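You operate a simulated robot arm through the tools that you are given. There is no shell and no other tool. Be economical: measure what you need, move in short steps, check, and stop when the job is done.

The job below is to be done with a simulated robot arm. You get a single attempt, and the scene is never put back.

JOB
Put things in order on the dressing table top. At the end: the beige travel bottle (marked "LOTION") stands where the blue valve cap stood; the blue valve cap stands where the black round-pin plug head (marked "TYPE 1") stood; the black round-pin plug head stands where the cream cartridge (marked "NEUTRAL") stood; the cream cartridge from the dressing table top is on the red scent box; the black flat-pin plug head (marked "TYPE 2") stands where the beige travel bottle stood; whatever was shut is shut again. Leave all else as you found it, and nothing knocked over.

The check looks at the end state, three seconds after you hand in, the way a careful person would. Anything else that was tipped, shoved, dropped, spilled or broken makes it a failure. A push-on lid holds only when it is set on centred and level and pressed home; a screw cap is set on level and turned clockwise until tight.

ROBOT AND FRAMES
A 5-joint arm with a two-finger parallel gripper, fixed in place. Base frame: the origin is at the foot of the arm, x ahead of it, y to its left, z up; the work surface is at about z = 0. Lengths are in mm, angles in degrees, forces in N, time in s.
With the tool pointing down near the work surface it reaches from about 260 to 680 mm from the base axis. Its first joint turns from -66.0 to 66.0 degrees. The tool tilts only in the upright plane through the base axis and itself; it spins freely about its own axis. Payload 2.9 kg.
The TCP is the grasp point between the finger pads, 30 mm short of the fingertips. In the tool frame z runs along the fingers and y along their closing line. Largest opening 110 mm; finger width 20, thickness 10; the body of the gripper, 48 by 112 mm, starts 55 mm behind the TCP.
Orientation is that of the tool frame in the base frame, as a unit quaternion [x, y, z, w]. With the fingers straight down and closing along the base's y, the tool's x points along the base's -x, its y along +y and its z along -z.

CONTROLS
- The arm moves only by the tool servo_tool. Its argument "deltas" is a list of rows, each a list of 7 numbers: the shift along the tool's x, y, z in units of 30 mm (1.0 is 30 mm), then the turn, a rotation vector about the tool's x, y, z in units of 4 degrees (1.0 is 4 degrees), then the finger opening in mm, from 0 to 110. In form: [[tx, ty, tz, wx, wy, wz, claw], ...]. A call has 1 to 8 rows; each row shifts and turns the commanded pose from where the row before left it, along the tool's axes as they then stand. A call with a number of a shift or a turn outside -1 to 1 is refused whole. Rows are played at 5 a second. More than 50 mm and 8.6 degrees between two rows, or a gripper value outside its range, and nothing of the call is played. Where a pose cannot be reached the arm comes as near as it can. A force on the tool above 40 N (or 10 N above the force at the start of the call, whichever is more), or a blocked arm, ends the call early, and 0.2 s more pass. The fingers move at their own pace (about 108 mm/s each) and stop on an object; they squeeze with about 41 N. The grip force told is the motor's: it shows also when the fingers shut on nothing. Time passes only in rows, and 0.2 s behind the last, so rows that do not move let the fingers close. It gives the time, the measured TCP pose, the force on the tool (base axes), the opening and the grip force at its end, in the units of the frame above (readings bear some noise).
- Cameras (640 x 400 px; columns grow to the right, rows downward): "scene" is fixed at [56.3, -475.8, 600]; the picture's right is [0.52, -0.86, 0.00], its down [-0.54, -0.32, -0.78] and it looks along [0.67, 0.40, -0.62] (base axes); focal length 302 px, centre (320, 200). "wrist" rides on the gripper at [72, 17, -103] in the tool frame; the picture's right is [-0.23, 0.97, 0.00], its down [-0.76, -0.18, -0.62] and it looks along [-0.61, -0.14, 0.78] (tool axes); focal length 222 px, centre (320, 200). There is no depth. A picture from a camera that has moved, and an enlarged one, comes with that camera's place and axes in the base frame and with its lens.
- camera(camera): a new picture of that camera. The clock stands still meanwhile.
- zoom(camera, box): a new picture of the part [left, top, right, bottom] of that camera's present view, enlarged. The clock stands still meanwhile.
- sign_off(): hands the job in; it is judged then, once.

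Work in short steps. Places have to be worked out from the pictures, the camera data and where the tool is seen: move nearer, look again, correct. Check each grasp and each placing, and mend what went wrong. You have 120 turns and 64 pictures in all, those below and enlarged ones among them. Open the gripper and draw the arm clear of the work before you hand the job in, unless the task says otherwise; then end with one line.

The tools are called as a command line: name --pt "numbers of a row" for each row, then --argument value for the rest, lists and objects as JSON in quotes. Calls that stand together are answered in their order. servo_tool: Moves the arm, as the interface text tells. Its arguments: {"type":"object","properties":{"deltas":{"type":"array"}},"required":["deltas"]} The other tools are called the same way: camera (camera) takes a picture; zoom (camera, box) takes an enlarged picture of a part of a camera's view; sign_off () hands the job in.

At the start:

```text
time: 0.0
tcp_pos: [343.3, -105.8, 366.0]
tcp_rot: [0.0, 1.0, 0.001, 0.0]
contact_force: [0.2, -0.4, 0.4]
opening: 110.0
gripper_force: 0.1
```

scene: 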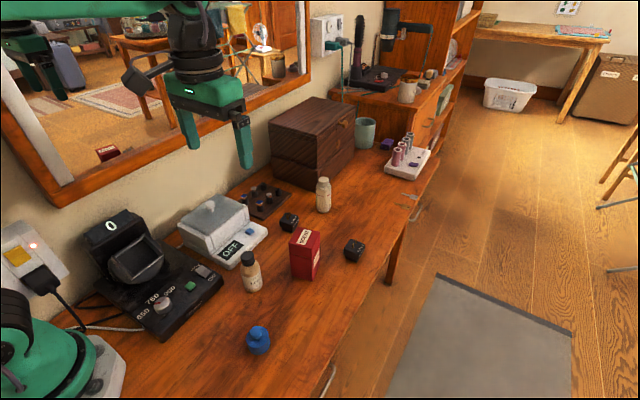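
wrist: 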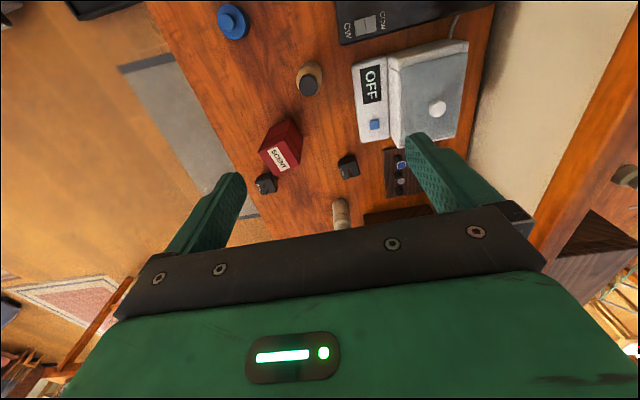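

I will zoom into the scene to identify the items on the table.

zoom --camera "scene" --box '[220, 160, 400, 280]'

zoom --camera "scene" --box '[170, 230, 380, 370]'

zoom --camera "wrist" --box '[200, 0, 500, 230]'

```text
3.33 times, centred on (310, 220) of scene
camera zoom: at [56.3, -475.8, 600.0], right [0.52, -0.86, 0.0], down [-0.54, -0.32, -0.78], along [0.67, 0.4, -0.62], focal length 1008 px, centre (353, 133)
```

zoom: 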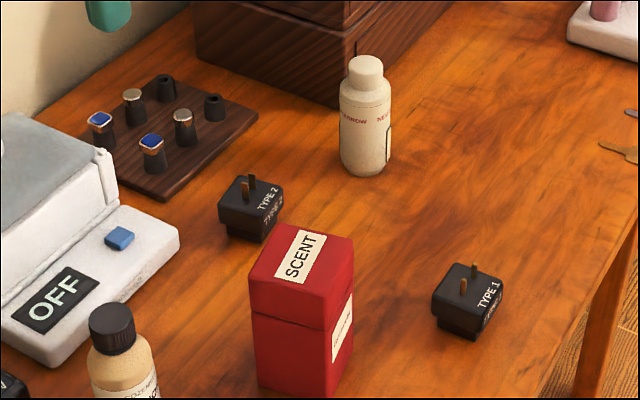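

```text
2.86 times, centred on (275, 300) of scene
camera zoom: at [56.3, -475.8, 600.0], right [0.52, -0.86, 0.0], down [-0.54, -0.32, -0.78], along [0.67, 0.4, -0.62], focal length 864 px, centre (449, -86)
```

zoom: 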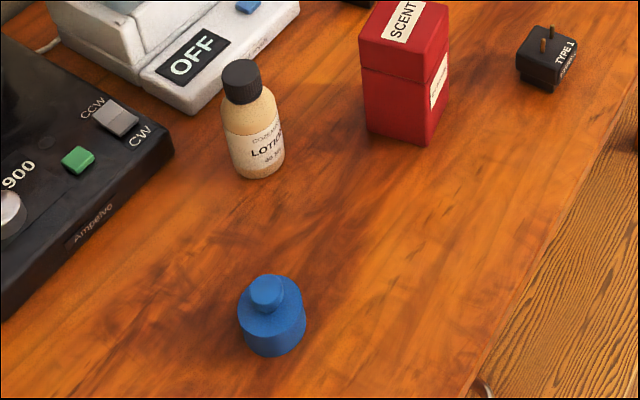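

```text
1.74 times, centred on (350, 115) of wrist
camera zoom: at [271.5, -89.5, 470.6], right [0.23, 0.97, 0.0], down [0.76, -0.18, 0.62], along [0.61, -0.14, -0.78], focal length 386 px, centre (268, 348)
```

zoom: 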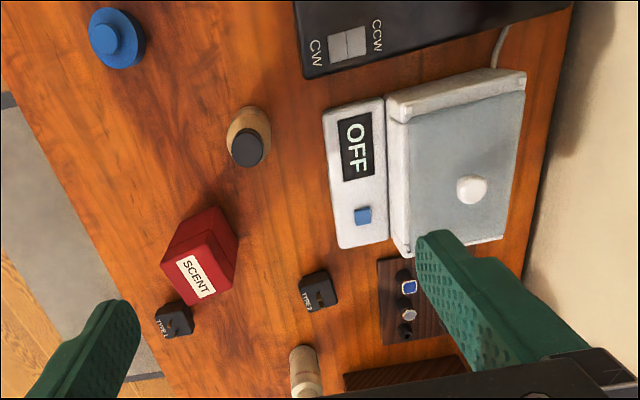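

Estimates: TYPE 1 ≈ (540,-284), TYPE 2 ≈ (541,-84), cartridge ≈ (660,-122), lotion ≈ (338,-124), blue cap ≈ (239,-225). I'll move closer, in free space, to view the cartridge side.

servo_tool --pt "-0.876 0.065 0.79 0 0 0 90" --pt "-0.876 0.065 0.79 0 0 0 90" --pt "-0.876 0.065 0.79 0 0 0 90" --pt "-0.876 0.065 0.79 0 0 0 90" --pt "-0.876 0.065 0.79 0 0 0 90" --pt "-0.876 0.065 0.79 0 0 0 90" --pt "-0.876 0.065 0.79 0 0 0 90"

camera --camera "wrist"

```text
time: 1.6
tcp_pos: [529.1, -93.6, 201.1]
tcp_rot: [0.001, 1.0, 0.0, 0.0]
contact_force: [-0.2, 0.3, -0.2]
opening: 89.9
gripper_force: 0.0
```

```text
58 pictures are left
camera wrist: at [455.7, -76.4, 304.1], right [0.23, 0.97, 0.0], down [0.76, -0.18, 0.62], along [0.61, -0.14, -0.78], focal length 222 px, centre (320, 200)
```

wrist: 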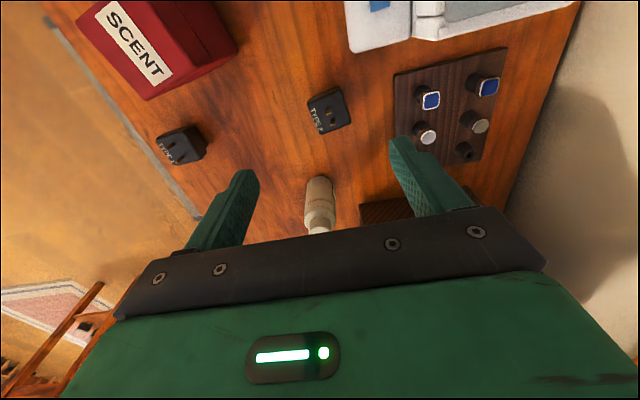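

I'll zoom in for a more exact view of the cartridge and plugs.

zoom --camera "wrist" --box '[270, 150, 370, 240]'

zoom --camera "wrist" --box '[70, 0, 370, 190]'

zoom --camera "scene" --box '[230, 160, 380, 290]'

```text
4.44 times, centred on (320, 195) of wrist
camera zoom: at [455.7, -76.4, 304.1], right [0.23, 0.97, 0.0], down [0.76, -0.18, 0.62], along [0.61, -0.14, -0.78], focal length 987 px, centre (320, 222)
```

zoom: 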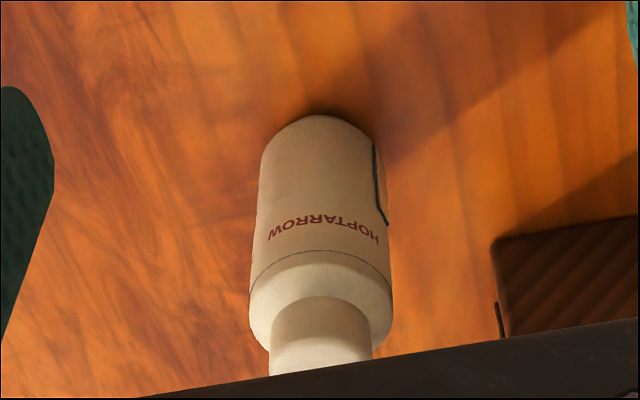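

```text
2.11 times, centred on (220, 95) of wrist
camera zoom: at [455.7, -76.4, 304.1], right [0.23, 0.97, 0.0], down [0.76, -0.18, 0.62], along [0.61, -0.14, -0.78], focal length 468 px, centre (530, 421)
```

zoom: 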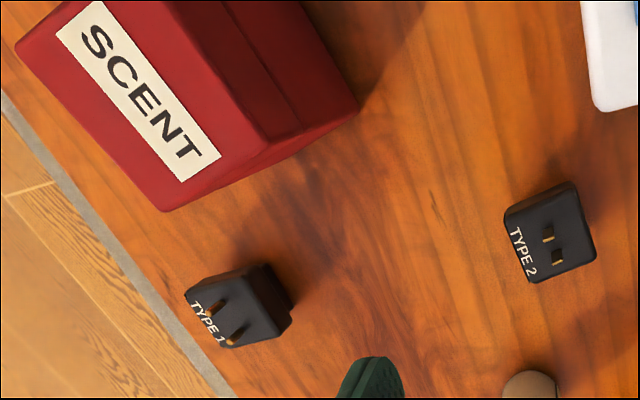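

```text
3.08 times, centred on (305, 225) of scene
camera zoom: at [56.3, -475.8, 600.0], right [0.52, -0.86, 0.0], down [-0.54, -0.32, -0.78], along [0.67, 0.4, -0.62], focal length 930 px, centre (366, 123)
```

zoom: 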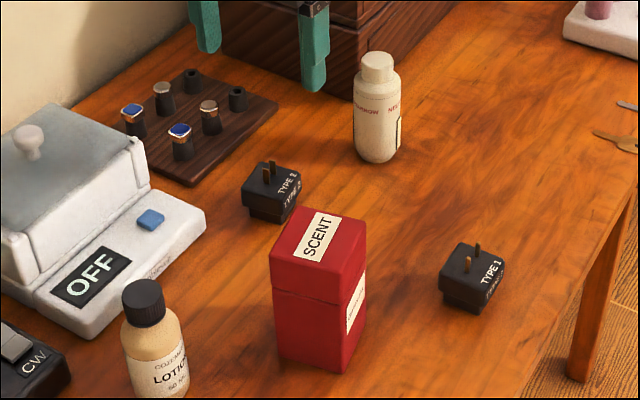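

Cartridge is about 113 tall, r≈20 at ≈(664,-122); box ≈55 square, ≈102 tall, centred near (451,-198). To keep clear of a tall cartridge on the box, I'll park TYPE 1 on free table first. Next, a closer look at TYPE 1 and the box.

servo_tool --pt "0.572 -0.911 0.228 0 0 0 80" --pt "0.572 -0.911 0.228 0 0 0 80" --pt "0.572 -0.911 0.228 0 0 0 80" --pt "0.572 -0.911 0.228 0 0 0 80" --pt "0.572 -0.911 0.228 0 0 0 80" --pt "0.572 -0.911 0.228 0 0 0 80"

camera --camera "wrist"

zoom --camera "wrist" --box '[270, 150, 370, 230]'

```text
time: 3.0
tcp_pos: [423.8, -256.6, 160.3]
tcp_rot: [0.0, 1.0, -0.001, 0.0]
contact_force: [0.8, -0.8, 0.1]
opening: 80.0
gripper_force: 0.1
```

```text
54 pictures are left
camera wrist: at [351.6, -240.6, 264.8], right [0.23, 0.97, 0.0], down [0.76, -0.18, 0.62], along [0.61, -0.14, -0.78], focal length 222 px, centre (320, 200)
```

wrist: 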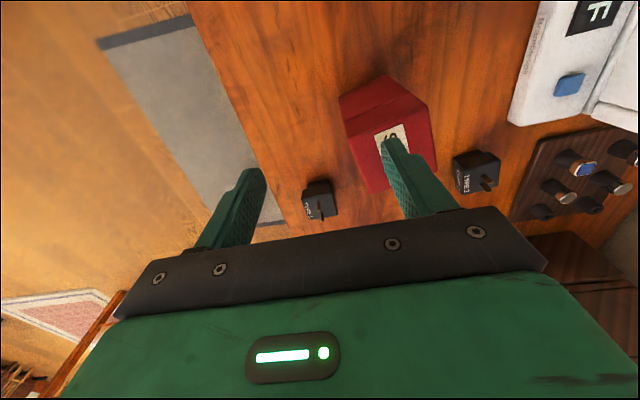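

```text
5.00 times, centred on (320, 190) of wrist
camera zoom: at [351.6, -240.6, 264.8], right [0.23, 0.97, 0.0], down [0.76, -0.18, 0.62], along [0.61, -0.14, -0.78], focal length 1111 px, centre (320, 250)
```

zoom: 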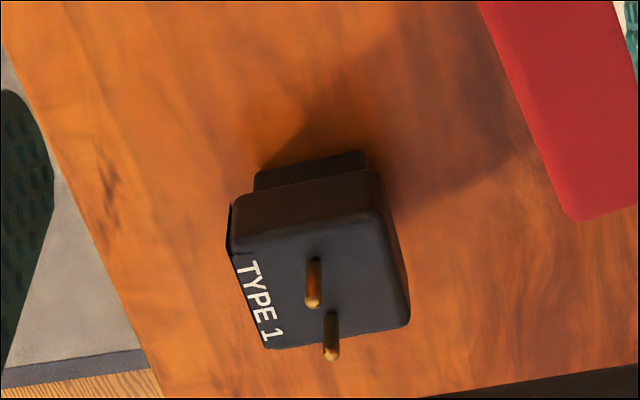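

TYPE 1's top is ≈38×40 mm centred at ≈(545,-284), top z≈35, faces almost square with the base axes. I'll go over it and down with fingers closing along y, opening 70.

servo_tool --pt "-0.8 -0.183 0.333 0 0 0 70" --pt "-0.8 -0.183 0.333 0 0 0 70" --pt "-0.8 -0.183 0.333 0 0 0 70" --pt "-0.8 -0.183 0.333 0 0 0 70" --pt "-0.8 -0.183 0.333 0 0 0 70" --pt "0 0 0.6 0 0 0 70" --pt "0 0 0 0 0 0 70"

camera --camera "wrist"

```text
time: 3.7
tcp_pos: [480.1, -268.9, 148.9]
tcp_rot: [0.0, 1.0, -0.005, 0.009]
contact_force: [-0.9, -0.3, 5.0]
opening: 70.4
gripper_force: 0.4
stopped in row 3: the force on the tool passed its limit (the readings are from after the stop); the commanded pose is now the measured one
```

```text
52 pictures are left
camera wrist: at [404.1, -251.4, 251.4], right [0.23, 0.97, -0.01], down [0.75, -0.17, 0.64], along [0.62, -0.15, -0.77], focal length 222 px, centre (320, 200)
```

wrist: 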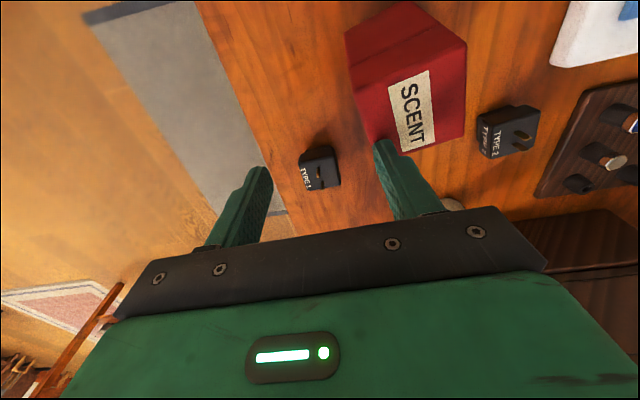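

The finger brushed the box top (it's taller than I thought). I'll raise straight up, away from it, and check whether the box moved.

servo_tool --pt "0 0 -0.7 0 0 0 70" --pt "0 0 -0.7 0 0 0 70" --pt "0 -0.3 -0.5 0 0 0 70"

zoom --camera "scene" --box '[230, 160, 380, 290]'

camera --camera "wrist"

```text
time: 4.5
tcp_pos: [477.1, -277.1, 205.4]
tcp_rot: [-0.001, 1.0, -0.004, 0.007]
contact_force: [-0.3, 0.4, 0.0]
opening: 69.7
gripper_force: 0.0
```

```text
3.08 times, centred on (305, 225) of scene
camera zoom: at [56.3, -475.8, 600.0], right [0.52, -0.86, 0.0], down [-0.54, -0.32, -0.78], along [0.67, 0.4, -0.62], focal length 930 px, centre (366, 123)
```

zoom: 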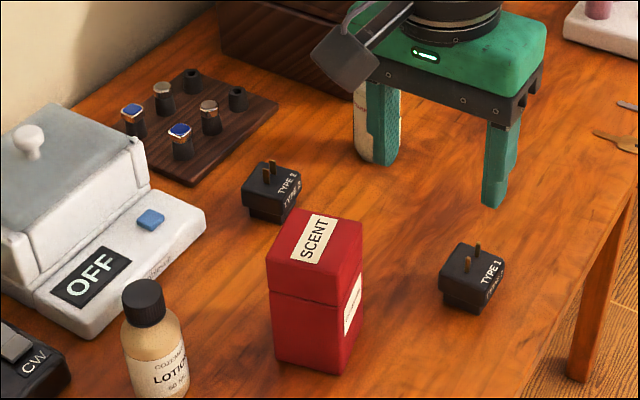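

```text
50 pictures are left
camera wrist: at [403.0, -259.8, 307.8], right [0.23, 0.97, -0.01], down [0.75, -0.17, 0.64], along [0.62, -0.15, -0.77], focal length 222 px, centre (320, 200)
```

wrist: 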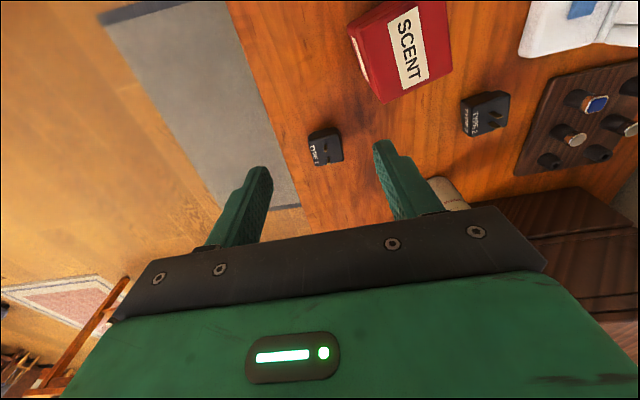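

The box seems to have shifted by a few mm. I'll take the same zooms as at the start to compare exactly.

zoom --camera "scene" --box '[220, 160, 400, 280]'

zoom --camera "scene" --box '[170, 230, 380, 370]'

```text
3.33 times, centred on (310, 220) of scene
camera zoom: at [56.3, -475.8, 600.0], right [0.52, -0.86, 0.0], down [-0.54, -0.32, -0.78], along [0.67, 0.4, -0.62], focal length 1008 px, centre (353, 133)
```

zoom: 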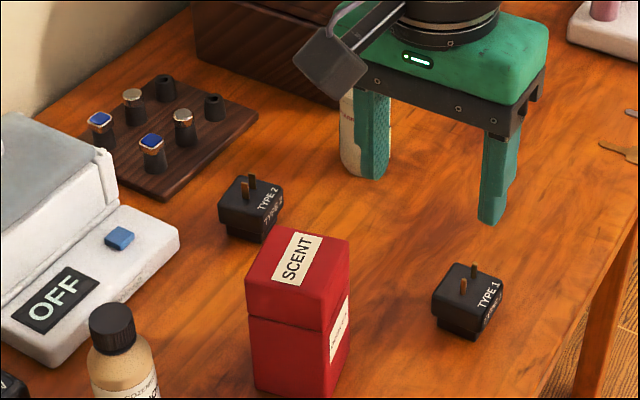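

```text
2.86 times, centred on (275, 300) of scene
camera zoom: at [56.3, -475.8, 600.0], right [0.52, -0.86, 0.0], down [-0.54, -0.32, -0.78], along [0.67, 0.4, -0.62], focal length 864 px, centre (449, -86)
```

zoom: 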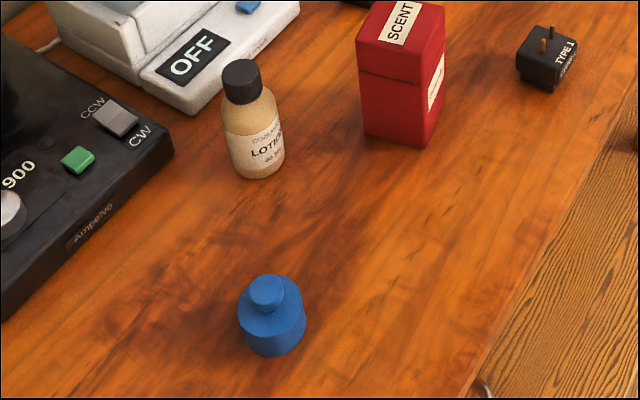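

The box moved about 4 mm (mostly −x) and turned a touch; it is ≈114 tall, centred ≈(439,-202), yaw ≈ +12°. I'll hover over it, aligned with its faces, so I can grip it and slide it back.

servo_tool --pt "0.42 0.83 0 -0.115 0.2 0 90" --pt "0.42 0.83 0 0 0 0 90" --pt "0.42 0.83 0 0 0 0 90" --pt "0 0 0 0 0 -1 90" --pt "0 0 0 0 0 -1 90" --pt "0 0 0 0 0 -1 90"

camera --camera "wrist"

```text
time: 5.9
tcp_pos: [440.3, -201.6, 204.1]
tcp_rot: [-0.106, 0.994, -0.002, 0.001]
contact_force: [0.1, -0.6, -0.1]
opening: 90.2
gripper_force: 0.1
```

```text
47 pictures are left
camera wrist: at [364.4, -200.9, 308.3], right [0.02, 1.0, 0.0], down [0.78, -0.01, 0.63], along [0.62, -0.01, -0.78], focal length 222 px, centre (320, 200)
```

wrist: 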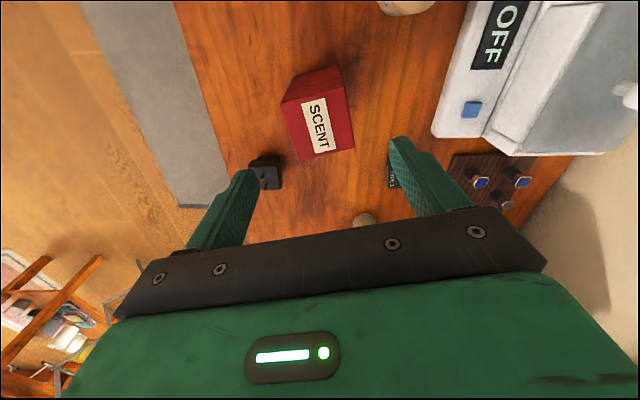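

Top centre measures ≈(437,-202), yaw ≈12°. Descend to z≈68 with open fingers straddling it, no closing yet.

servo_tool --pt "0.1 0 0.9 0 0 0 90" --pt "0 0 0.9 0 0 0 90" --pt "0 0 0.9 0 0 0 90" --pt "0 0 0.9 0 0 0 90" --pt "0 0 0.93 0 0 0 90"

zoom --camera "scene" --box '[170, 230, 380, 370]'

```text
time: 7.1
tcp_pos: [436.7, -202.2, 68.0]
tcp_rot: [-0.105, 0.995, -0.001, 0.0]
contact_force: [-0.1, 0.7, 0.8]
opening: 89.9
gripper_force: 0.0
```

```text
2.86 times, centred on (275, 300) of scene
camera zoom: at [56.3, -475.8, 600.0], right [0.52, -0.86, 0.0], down [-0.54, -0.32, -0.78], along [0.67, 0.4, -0.62], focal length 864 px, centre (449, -86)
```

zoom: 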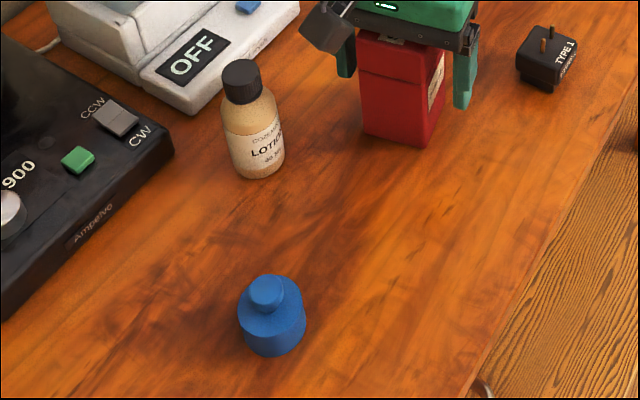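

Now close on the box and slide it ≈(+4,-1.5) mm with a ≈2° turn back, still gripped, then compare the picture.

servo_tool --pt "0 0 0 0 0 0 60" --pt "0 0 0 0 0 0 48" --pt "0 0 0 0 0 0 48" --pt "-0.06 -0.04 0 0 0 0.25 48" --pt "-0.06 -0.04 0 0 0 0.25 48" --pt "0 0 0 0 0 0 48"

zoom --camera "scene" --box '[170, 230, 380, 370]'

```text
time: 8.5
tcp_pos: [440.1, -205.1, 69.4]
tcp_rot: [-0.087, 0.996, 0.0, 0.001]
contact_force: [0.1, 0.4, -0.4]
opening: 55.9
gripper_force: 41.1
```

```text
2.86 times, centred on (275, 300) of scene
camera zoom: at [56.3, -475.8, 600.0], right [0.52, -0.86, 0.0], down [-0.54, -0.32, -0.78], along [0.67, 0.4, -0.62], focal length 864 px, centre (449, -86)
```

zoom: 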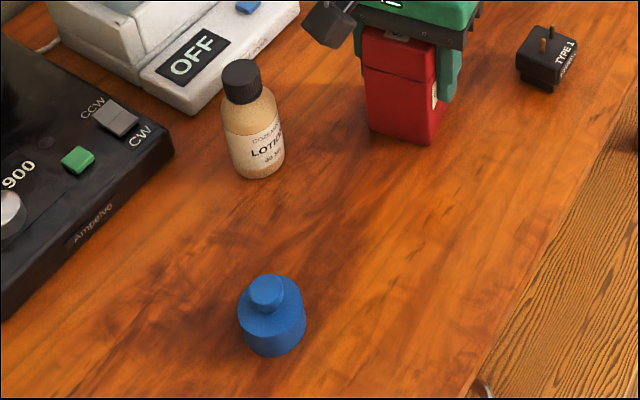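

Box is back within ~2 mm of its original place; nudge +1.5 mm in y, release, and rise clear.

servo_tool --pt "0 0.05 0 0 0 0 48" --pt "0 0 0 0 0 0 60" --pt "0 0 0 0 0 0 90" --pt "0 0 -0.5 0 0 0 90" --pt "0 0 -1 0 0 0 90" --pt "0 0 -1 0 0 0 90" --pt "0 0 -1 0 0 0 90" --pt "0 0 -1 0 0 0 90"

zoom --camera "scene" --box '[170, 230, 380, 370]'

```text
time: 10.3
tcp_pos: [440.4, -203.7, 204.3]
tcp_rot: [-0.086, 0.996, -0.001, 0.001]
contact_force: [0.0, 0.1, -0.2]
opening: 89.9
gripper_force: 0.1
```

```text
2.86 times, centred on (275, 300) of scene
camera zoom: at [56.3, -475.8, 600.0], right [0.52, -0.86, 0.0], down [-0.54, -0.32, -0.78], along [0.67, 0.4, -0.62], focal length 864 px, centre (449, -86)
```

zoom: 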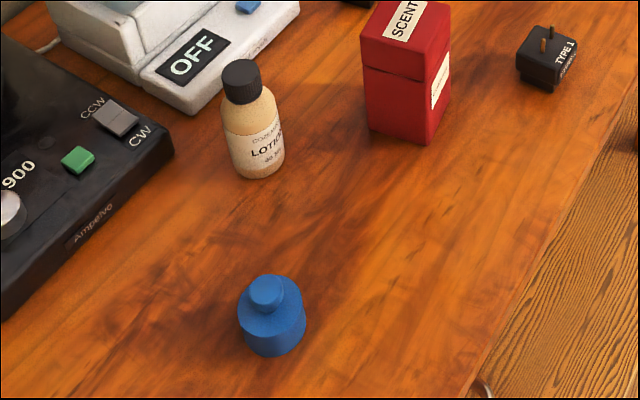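

Box is restored. Now rotate to yaw ≈2° and travel high to above TYPE 1.

servo_tool --pt "0 0 0 0 0 1 70" --pt "0 0 0 0 0 1 70" --pt "-0.85 -0.7 0 0 0 0 70" --pt "-0.85 -0.7 0 0 0 0 70" --pt "-0.85 -0.7 0 0 0 0 70" --pt "-0.85 -0.7 0 0 0 0 70" --pt "0 0 1 0 0 0 70" --pt "0 0 1 0 0 0 70"

camera --camera "wrist"

```text
time: 12.1
tcp_pos: [547.6, -282.9, 143.4]
tcp_rot: [-0.018, 1.0, -0.001, 0.002]
contact_force: [1.0, 0.0, -0.3]
opening: 70.1
gripper_force: 0.2
```

```text
43 pictures are left
camera wrist: at [473.0, -270.2, 248.3], right [0.19, 0.98, 0.0], down [0.77, -0.15, 0.63], along [0.61, -0.12, -0.78], focal length 222 px, centre (320, 200)
```

wrist: 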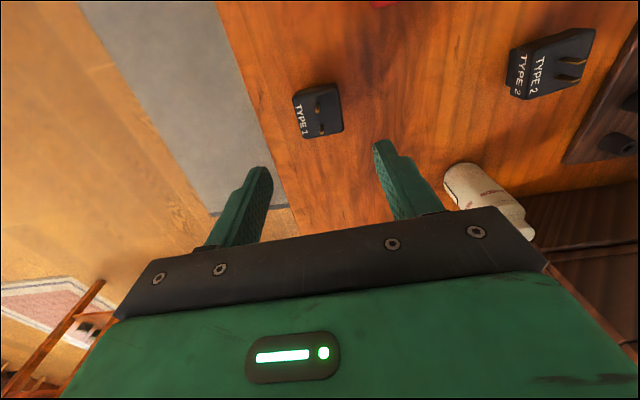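

I'll zoom to separate top face from side face for a proper fix.

zoom --camera "wrist" --box '[270, 60, 370, 160]'

```text
4.00 times, centred on (320, 110) of wrist
camera zoom: at [473.0, -270.2, 248.3], right [0.19, 0.98, 0.0], down [0.77, -0.15, 0.63], along [0.61, -0.12, -0.78], focal length 888 px, centre (320, 560)
```

zoom: 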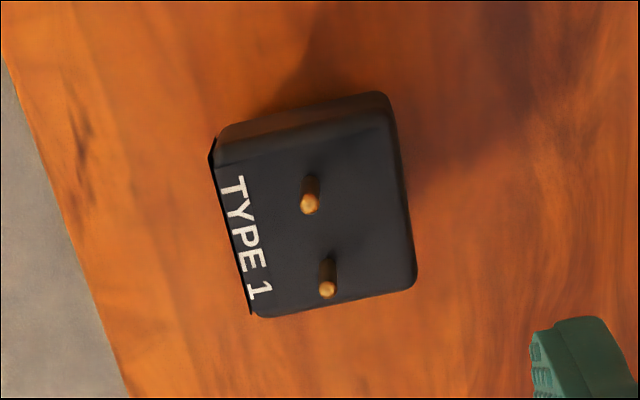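

The plug is ≈38 mm with top z≈40, x≈540. I'll descend around it with open fingers and then read its offset against the TCP directly.

servo_tool --pt "0.25 0 0.8 0 0 0 70" --pt "0 0 0.8 0 0 0 70" --pt "0 0 0.85 0 0 0 70" --pt "0 0 0.85 0 0 0 70"

camera --camera "wrist"

```text
time: 13.1
tcp_pos: [539.8, -285.7, 44.3]
tcp_rot: [-0.017, 1.0, 0.0, 0.0]
contact_force: [-1.0, 0.3, -0.3]
opening: 70.2
gripper_force: 0.1
```

```text
41 pictures are left
camera wrist: at [466.3, -271.9, 148.1], right [0.19, 0.98, 0.0], down [0.77, -0.15, 0.63], along [0.61, -0.12, -0.78], focal length 222 px, centre (320, 200)
```

wrist: 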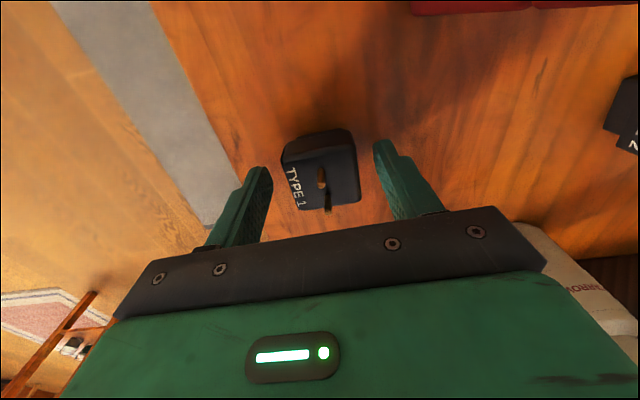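

TYPE 1 is centred at ≈(539.5,-284.2), top z≈34. Lower to z≈34 TCP and grip.

servo_tool --pt "0 0.05 0.17 0 0 0 70" --pt "0 0 0.17 0 0 0 70" --pt "0 0 0 0 0 0 50" --pt "0 0 0 0 0 0 36" --pt "0 0 0 0 0 0 36"

camera --camera "wrist"

```text
time: 14.3
tcp_pos: [538.5, -283.1, 33.5]
tcp_rot: [-0.018, 1.0, -0.001, 0.002]
contact_force: [0.3, 0.1, 0.5]
opening: 41.2
gripper_force: 40.7
```

```text
40 pictures are left
camera wrist: at [465.5, -269.1, 137.8], right [0.19, 0.98, 0.0], down [0.77, -0.15, 0.62], along [0.61, -0.12, -0.78], focal length 222 px, centre (320, 200)
```

wrist: 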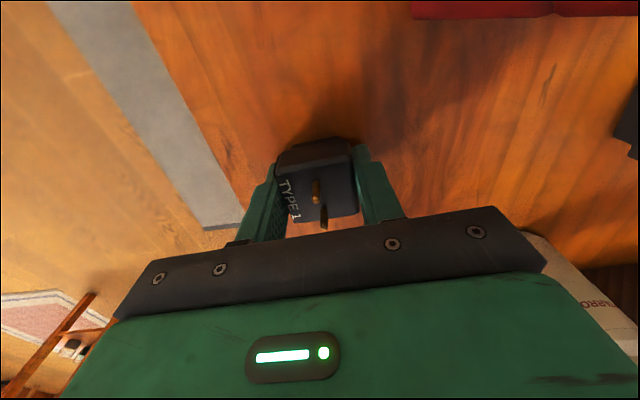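

TYPE 1 is held centred at the TCP. I'll lift it and carry it to a parking spot near (595,-150).

servo_tool --pt "0 0 -0.93 0 0 0 36" --pt "0 0 -0.93 0 0 0 36" --pt "-0.405 0.874 0 0 0 0 36" --pt "-0.405 0.874 0 0 0 0 36" --pt "-0.405 0.874 0 0 0 0 36" --pt "-0.405 0.874 0 0 0 0 36" --pt "-0.405 0.874 0 0 0 0 36" --pt "0 0 0 0 0 0 36"

camera --camera "wrist"

```text
time: 16.1
tcp_pos: [594.4, -150.5, 92.5]
tcp_rot: [-0.017, 1.0, 0.0, 0.001]
contact_force: [0.9, -0.7, -0.6]
opening: 40.9
gripper_force: 41.4
```

```text
39 pictures are left
camera wrist: at [520.8, -136.4, 194.9], right [0.19, 0.98, 0.0], down [0.77, -0.15, 0.63], along [0.61, -0.12, -0.78], focal length 222 px, centre (320, 200)
```

wrist: 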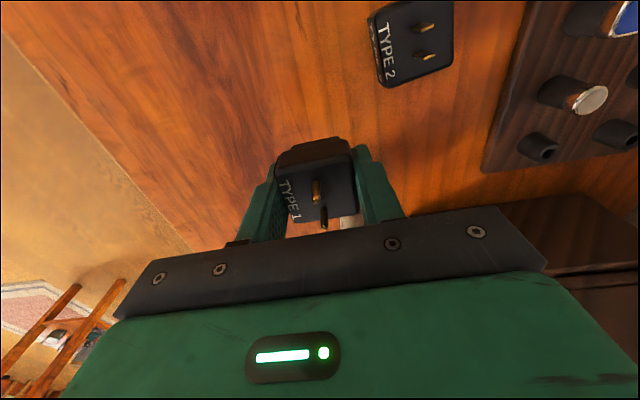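

Descend and release TYPE 1 at the parking spot, then rise.

servo_tool --pt "0 0 0.8 0 0 0 36" --pt "0 0 0.8 0 0 0 36" --pt "0 0 0.33 0 0 0 36" --pt "0 0 0 0 0 0 36" --pt "0 0 0 0 0 0 64" --pt "0 0 0 0 0 0 64" --pt "0 0 -1 0 0 0 64" --pt "0 0 -1 0 0 0 64"

camera --camera "scene"

```text
time: 17.9
tcp_pos: [594.1, -150.0, 93.9]
tcp_rot: [-0.018, 1.0, 0.0, 0.001]
contact_force: [0.1, -0.1, -0.2]
opening: 64.2
gripper_force: 0.1
```

```text
38 pictures are left
```

scene: 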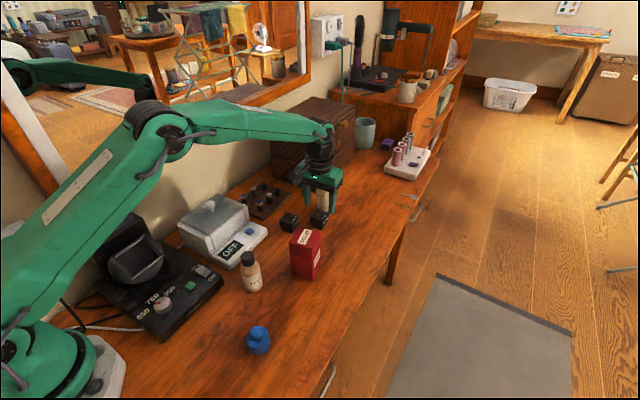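

TYPE 1 stands parked. Now raise and travel over to the blue cap.

servo_tool --pt "0 0 -1 0 0 0 70" --pt "0 0 -1 0 0 0 70" --pt "0 0 -1 0 0 0 70" --pt "0.917 -0.161 0 0 0 0 70" --pt "0.917 -0.161 0 0 0 0 70" --pt "0.917 -0.161 0 0 0 0 70" --pt "0.917 -0.161 0 0 0 0 70" --pt "0.917 -0.161 0 0 0 0 70"

servo_tool --pt "0.917 -0.161 0 0 0 0 70" --pt "0.917 -0.161 0 0 0 0 70" --pt "0.917 -0.161 0 0 0 0 70" --pt "0.917 -0.161 0 0 0 0 70" --pt "0.917 -0.161 0 0 0 0 70" --pt "0.917 -0.161 0 0 0 0 70" --pt "0.917 -0.161 0 0 0 0 70" --pt "0.917 -0.161 0.9 0 0 0 70"

camera --camera "wrist"

```text
time: 19.7
tcp_pos: [457.0, -177.3, 180.2]
tcp_rot: [-0.017, 1.0, -0.001, 0.001]
contact_force: [0.8, 0.2, 0.8]
opening: 70.0
gripper_force: 0.0
```

```text
time: 21.5
tcp_pos: [239.3, -223.3, 155.1]
tcp_rot: [-0.018, 1.0, -0.001, 0.0]
contact_force: [-0.4, 0.5, -0.4]
opening: 69.7
gripper_force: 0.0
```

```text
37 pictures are left
camera wrist: at [166.0, -210.5, 258.8], right [0.19, 0.98, 0.0], down [0.77, -0.15, 0.62], along [0.61, -0.12, -0.78], focal length 222 px, centre (320, 200)
```

wrist: 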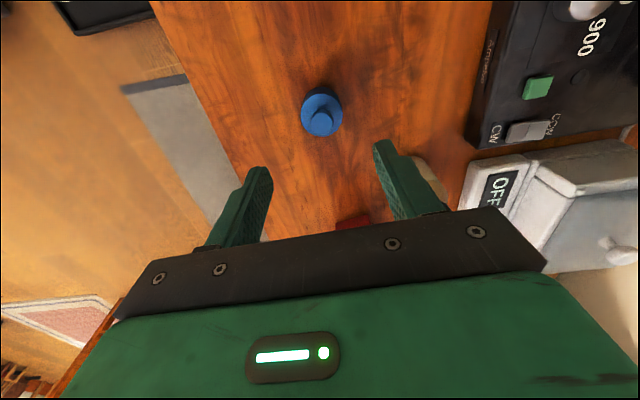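

Cap is ≈(237,-223.5), ≈43 mm wide. Descend to z≈50 around it and look.

servo_tool --pt "0.07 0 0.88 0 0 0 76" --pt "0 0 0.88 0 0 0 76" --pt "0 0 0.87 0 0 0 76" --pt "0 0 0.87 0 0 0 76"

zoom --camera "wrist" --box '[240, 110, 400, 230]'

zoom --camera "scene" --box '[210, 290, 310, 370]'

```text
time: 22.5
tcp_pos: [238.2, -223.4, 49.8]
tcp_rot: [-0.017, 1.0, -0.001, 0.001]
contact_force: [0.2, -0.6, 0.1]
opening: 75.8
gripper_force: 0.1
```

```text
3.33 times, centred on (320, 170) of wrist
camera zoom: at [164.1, -208.6, 153.3], right [0.19, 0.98, 0.0], down [0.77, -0.15, 0.62], along [0.61, -0.12, -0.78], focal length 740 px, centre (320, 300)
```

zoom: 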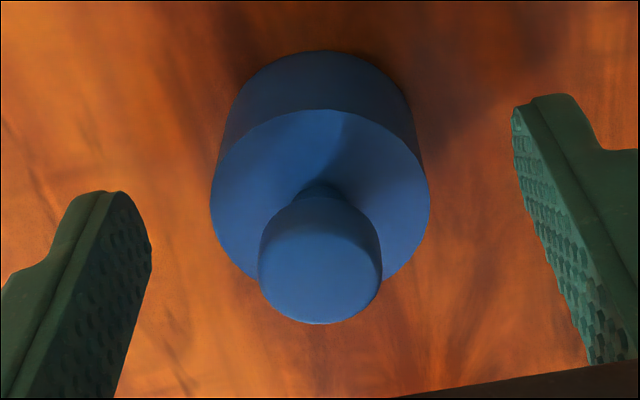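

```text
5.00 times, centred on (260, 330) of scene
camera zoom: at [56.3, -475.8, 600.0], right [0.52, -0.86, 0.0], down [-0.54, -0.32, -0.78], along [0.67, 0.4, -0.62], focal length 1512 px, centre (620, -450)
```

zoom: 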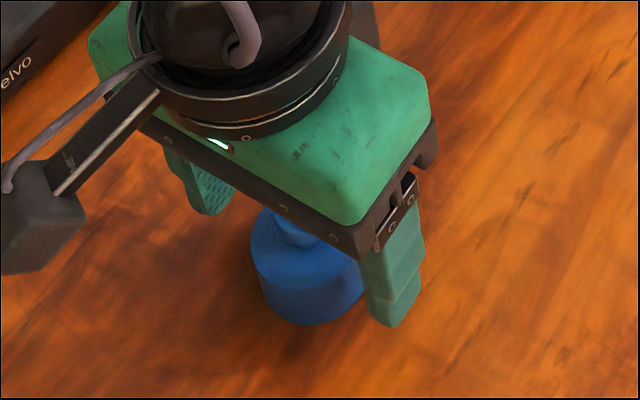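

Body centre ≈(239,-223), dia 43, ≈25 tall with a knob. Lower to z≈33 and grip the body.

servo_tool --pt "0 0 0.28 0 0 0 76" --pt "0 0 0.28 0 0 0 76" --pt "0 0 0 0 0 0 55" --pt "0 0 0 0 0 0 38" --pt "0 0 0 0 0 0 38"

zoom --camera "wrist" --box '[240, 110, 400, 230]'

```text
time: 23.7
tcp_pos: [237.8, -223.5, 32.6]
tcp_rot: [-0.017, 1.0, -0.001, 0.001]
contact_force: [0.4, -0.8, -0.1]
opening: 41.1
gripper_force: 41.7
```

```text
3.33 times, centred on (320, 170) of wrist
camera zoom: at [164.3, -209.4, 136.5], right [0.19, 0.98, 0.0], down [0.77, -0.15, 0.62], along [0.61, -0.12, -0.78], focal length 740 px, centre (320, 300)
```

zoom: 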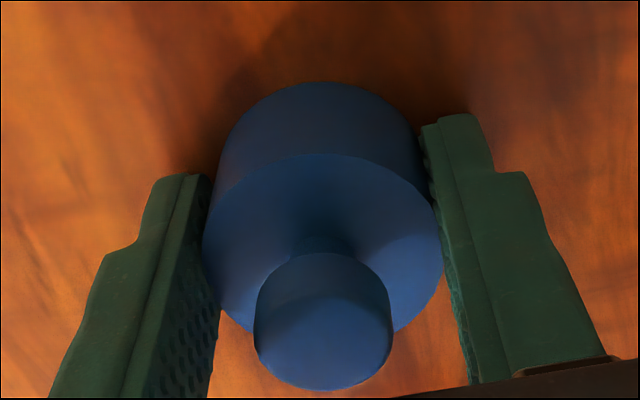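

Cap is gripped centred at (238.3,-223.5). Lift to z≈190 and carry toward TYPE 1's place (539,-284).

servo_tool --pt "0 0 -0.87 0 0 0 38" --pt "0 0 -0.87 0 0 0 38" --pt "0 0 -0.87 0 0 0 38" --pt "0 0 -0.87 0 0 0 38" --pt "0 0 -0.87 0 0 0 38" --pt "0 0 -0.87 0 0 0 38" --pt "-0.906 -0.214 0 0 0 0 38" --pt "-0.906 -0.214 0 0 0 0 38"

servo_tool --pt "-0.906 -0.214 0 0 0 0 38" --pt "-0.906 -0.214 0 0 0 0 38" --pt "-0.906 -0.214 0 0 0 0 38" --pt "-0.906 -0.214 0 0 0 0 38" --pt "-0.906 -0.214 0 0 0 0 38" --pt "-0.906 -0.214 0 0 0 0 38" --pt "-0.906 -0.214 0 0 0 0 38" --pt "-0.906 -0.214 0 0 0 0 38"

servo_tool --pt "-0.906 -0.214 0 0 0 0 38" --pt "0 0 0.9 0 0 0 38" --pt "0 0 0.9 0 0 0 38" --pt "0 0 0.9 0 0 0 38" --pt "0 0 0 0 0 0 38"

camera --camera "wrist"

```text
time: 25.5
tcp_pos: [291.9, -233.1, 190.8]
tcp_rot: [-0.017, 1.0, -0.001, 0.0]
contact_force: [0.3, 0.6, -0.7]
opening: 41.4
gripper_force: 40.5
```

```text
time: 27.3
tcp_pos: [511.4, -277.6, 191.9]
tcp_rot: [-0.017, 1.0, 0.0, 0.001]
contact_force: [0.8, -0.6, 0.1]
opening: 41.1
gripper_force: 40.9
```

```text
time: 28.5
tcp_pos: [537.8, -284.2, 111.7]
tcp_rot: [-0.018, 1.0, -0.001, 0.002]
contact_force: [0.0, 0.9, -0.5]
opening: 41.5
gripper_force: 40.8
```

```text
33 pictures are left
camera wrist: at [464.3, -270.2, 214.4], right [0.19, 0.98, 0.0], down [0.77, -0.15, 0.63], along [0.61, -0.12, -0.78], focal length 222 px, centre (320, 200)
```

wrist: 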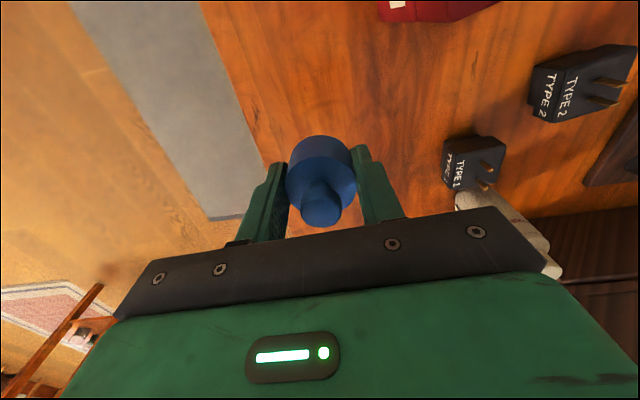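

Holding the cap over the target; descend to z≈33, release, rise.

servo_tool --pt "-0.02 0.02 0.9 0 0 0 38" --pt "0 0 0.9 0 0 0 38" --pt "0 0 0.6 0 0 0 38" --pt "0 0 0.2 0 0 0 38" --pt "0 0 0 0 0 0 38" --pt "0 0 0 0 0 0 38"

servo_tool --pt "0 0 0 0 0 0 50" --pt "0 0 0 0 0 0 70" --pt "0 0 -0.5 0 0 0 70" --pt "0 0 -1 0 0 0 70" --pt "0 0 -1 0 0 0 70" --pt "0 0 -1 0 0 0 70" --pt "0 0 -1 0 0 0 70" --pt "0 0 -0.6 0 0 0 70"

camera --camera "wrist"

```text
time: 29.9
tcp_pos: [537.9, -282.9, 32.5]
tcp_rot: [-0.017, 1.0, -0.001, 0.001]
contact_force: [-0.6, 0.3, 2.8]
opening: 40.9
gripper_force: 41.2
```

```text
time: 31.7
tcp_pos: [537.1, -285.8, 182.9]
tcp_rot: [-0.018, 1.0, -0.001, 0.001]
contact_force: [0.4, 0.6, 0.7]
opening: 70.1
gripper_force: 0.0
```

```text
32 pictures are left
camera wrist: at [463.7, -270.8, 288.0], right [0.19, 0.98, 0.0], down [0.77, -0.15, 0.62], along [0.61, -0.12, -0.78], focal length 222 px, centre (320, 200)
```

wrist: 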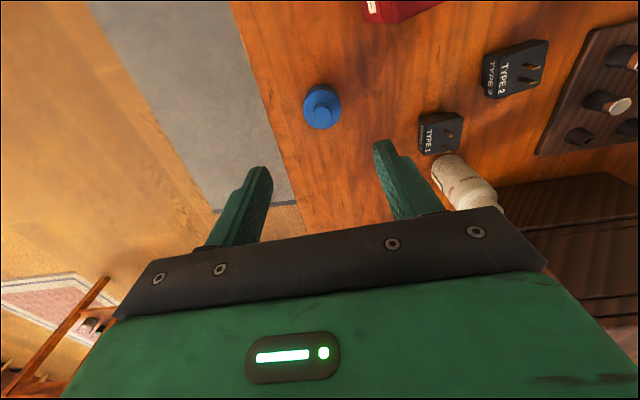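

Blue cap stands at TYPE 1's place. Travel high to above the lotion bottle.

servo_tool --pt "0.806 0.704 -0.1 0 0 0 80" --pt "0.806 0.704 -0.1 0 0 0 80" --pt "0.806 0.704 -0.1 0 0 0 80" --pt "0.806 0.704 -0.1 0 0 0 80" --pt "0.806 0.704 -0.1 0 0 0 80" --pt "0.806 0.704 0 0 0 0 80" --pt "0.806 0.704 0 0 0 0 80" --pt "0.806 0.704 0 0 0 0 80"

camera --camera "wrist"

zoom --camera "scene" --box '[200, 220, 300, 300]'

```text
time: 33.5
tcp_pos: [340.4, -120.8, 199.4]
tcp_rot: [-0.018, 1.0, -0.001, 0.001]
contact_force: [0.8, 0.3, 0.0]
opening: 80.0
gripper_force: 0.0
```

```text
31 pictures are left
camera wrist: at [266.2, -107.2, 303.1], right [0.19, 0.98, 0.0], down [0.77, -0.15, 0.63], along [0.61, -0.12, -0.78], focal length 222 px, centre (320, 200)
```

wrist: 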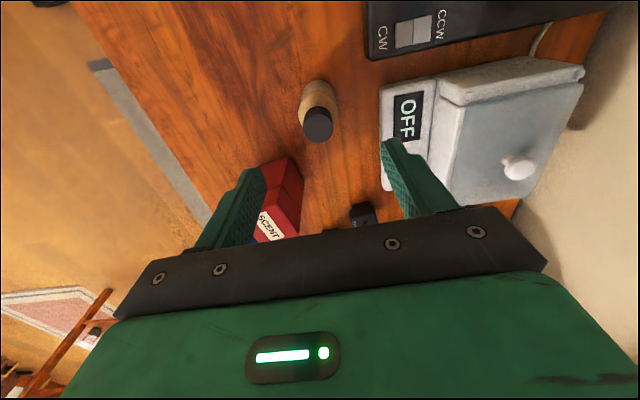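

```text
5.00 times, centred on (250, 260) of scene
camera zoom: at [56.3, -475.9, 600.0], right [0.52, -0.86, 0.0], down [-0.54, -0.32, -0.78], along [0.67, 0.4, -0.62], focal length 1512 px, centre (670, -100)
```

zoom: 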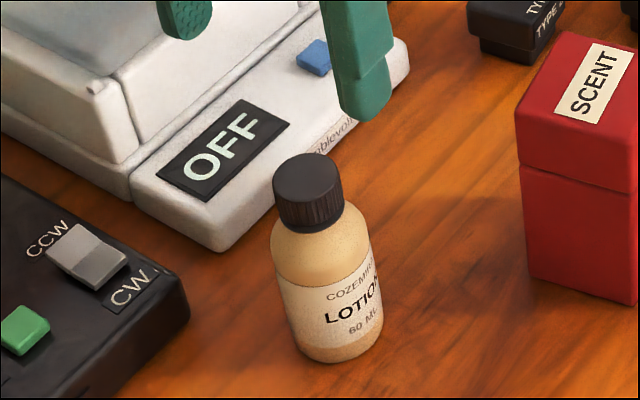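

Bottle is near (340,-124), 44 mm wide. Lower to z≈110 (fingers straddling the cap) for an accurate offset view.

servo_tool --pt "0 -0.1 0.75 0 0 0 84" --pt "0 0 0.75 0 0 0 84" --pt "0 0 0.75 0 0 0 84" --pt "0 0 0.75 0 0 0 84"

camera --camera "wrist"

```text
time: 34.5
tcp_pos: [340.5, -123.8, 110.2]
tcp_rot: [-0.017, 1.0, -0.002, 0.001]
contact_force: [0.0, 0.0, -0.3]
opening: 84.0
gripper_force: 0.0
```

```text
29 pictures are left
camera wrist: at [267.0, -109.8, 214.0], right [0.19, 0.98, 0.0], down [0.77, -0.15, 0.63], along [0.61, -0.12, -0.78], focal length 222 px, centre (320, 200)
```

wrist: 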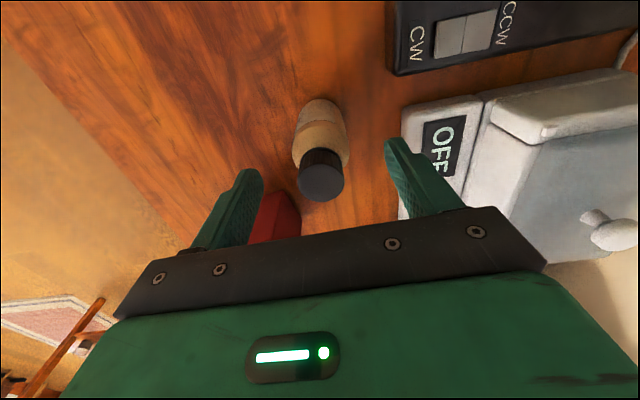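

Bottle centre ≈(338.5,-123.4), ≈106 tall. Lower to z≈60 and grip the body.

servo_tool --pt "0.06 0.01 0.85 0 0 0 84" --pt "0 0 0.82 0 0 0 84" --pt "0 0 0 0 0 0 60" --pt "0 0 0 0 0 0 38" --pt "0 0 0 0 0 0 38"

camera --camera "wrist"

zoom --camera "scene" --box '[200, 220, 300, 300]'

```text
time: 35.7
tcp_pos: [337.8, -123.8, 61.1]
tcp_rot: [-0.018, 1.0, -0.001, 0.0]
contact_force: [-0.1, 1.2, 0.8]
opening: 40.3
gripper_force: 40.8
```

```text
28 pictures are left
camera wrist: at [264.2, -110.3, 164.2], right [0.19, 0.98, 0.0], down [0.77, -0.15, 0.63], along [0.61, -0.12, -0.78], focal length 222 px, centre (320, 200)
```

wrist: 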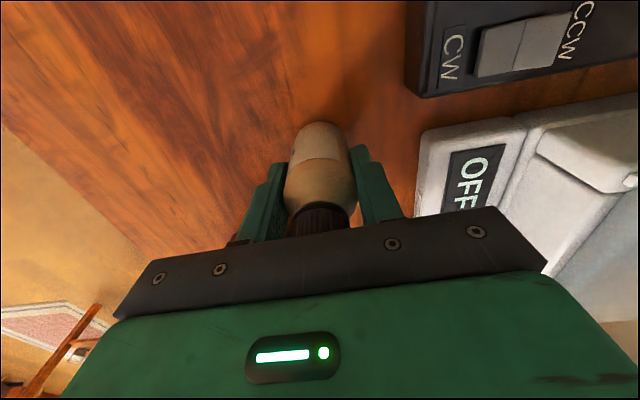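

```text
5.00 times, centred on (250, 260) of scene
camera zoom: at [56.3, -475.8, 600.0], right [0.52, -0.86, 0.0], down [-0.54, -0.32, -0.78], along [0.67, 0.4, -0.62], focal length 1512 px, centre (670, -100)
```

zoom: 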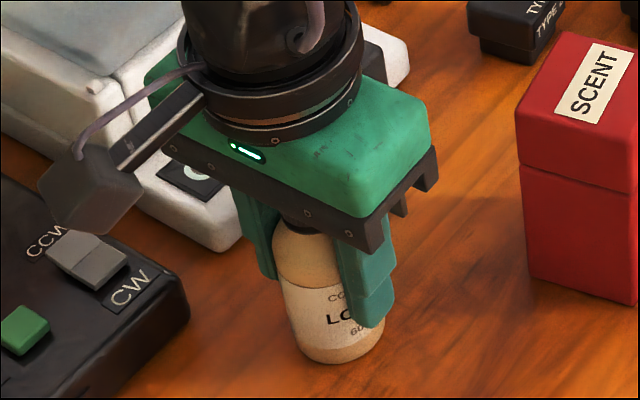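

Bottle gripped. Lift ~48 mm and carry to the blue cap's old place (238.5,-223.5).

servo_tool --pt "0 0 -0.8 0 0 0 36" --pt "0 0 -0.8 0 0 0 36" --pt "0.69 -0.644 0 0 0 0 36" --pt "0.69 -0.644 0 0 0 0 36" --pt "0.69 -0.644 0 0 0 0 36" --pt "0.69 -0.644 0 0 0 0 36" --pt "0.69 -0.644 0 0 0 0 36" --pt "0 0 0 0 0 0 36"

zoom --camera "scene" --box '[180, 230, 340, 360]'

```text
time: 37.5
tcp_pos: [236.8, -224.3, 106.1]
tcp_rot: [-0.018, 1.0, 0.0, 0.001]
contact_force: [-0.4, 0.1, -1.5]
opening: 40.1
gripper_force: 41.2
```

```text
3.08 times, centred on (260, 295) of scene
camera zoom: at [56.3, -475.9, 600.0], right [0.52, -0.86, 0.0], down [-0.54, -0.32, -0.78], along [0.67, 0.4, -0.62], focal length 930 px, centre (505, -92)
```

zoom: 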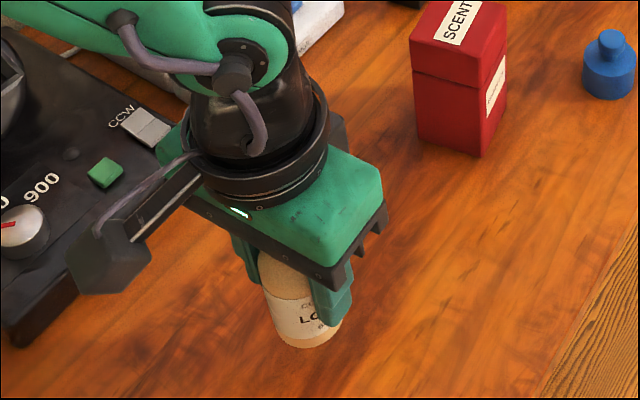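

Descend to the grasp height and release slowly.

servo_tool --pt "-0.02 0.02 0.7 0 0 0 36" --pt "0 0 0.6 0 0 0 36" --pt "0 0 0.2 0 0 0 36" --pt "0 0 0 0 0 0 36" --pt "0 0 0 0 0 0 36"

servo_tool --pt "0 0 0 0 0 0 50" --pt "0 0 0 0 0 0 84" --pt "0 0 0 0 0 0 84" --pt "0 0 -0.7 0 0 0 84" --pt "0 0 -1 0 0 0 84" --pt "0 0 -1 0 0 0 84" --pt "0 0 -1 0 0 0 84" --pt "0 0 -1 0 0 0 84"

zoom --camera "scene" --box '[180, 230, 340, 360]'

```text
time: 38.7
tcp_pos: [238.2, -223.0, 61.4]
tcp_rot: [-0.017, 1.0, -0.001, 0.002]
contact_force: [0.9, 0.1, -1.4]
opening: 40.2
gripper_force: 40.9
```

```text
time: 40.5
tcp_pos: [238.2, -223.1, 202.0]
tcp_rot: [-0.018, 1.0, 0.0, 0.002]
contact_force: [-0.4, 0.0, -0.1]
opening: 83.9
gripper_force: 0.0
```

```text
3.08 times, centred on (260, 295) of scene
camera zoom: at [56.3, -475.8, 600.0], right [0.52, -0.86, 0.0], down [-0.54, -0.32, -0.78], along [0.67, 0.4, -0.62], focal length 930 px, centre (505, -92)
```

zoom: 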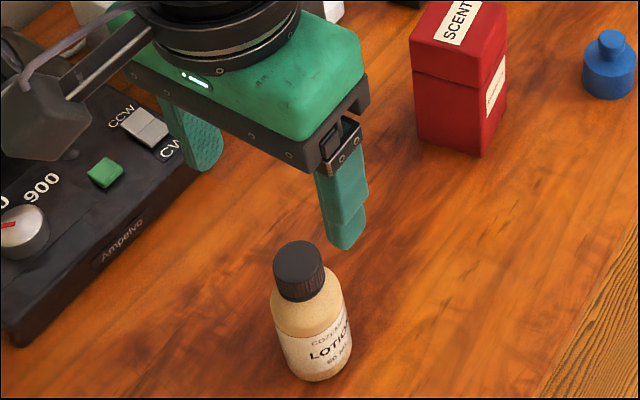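

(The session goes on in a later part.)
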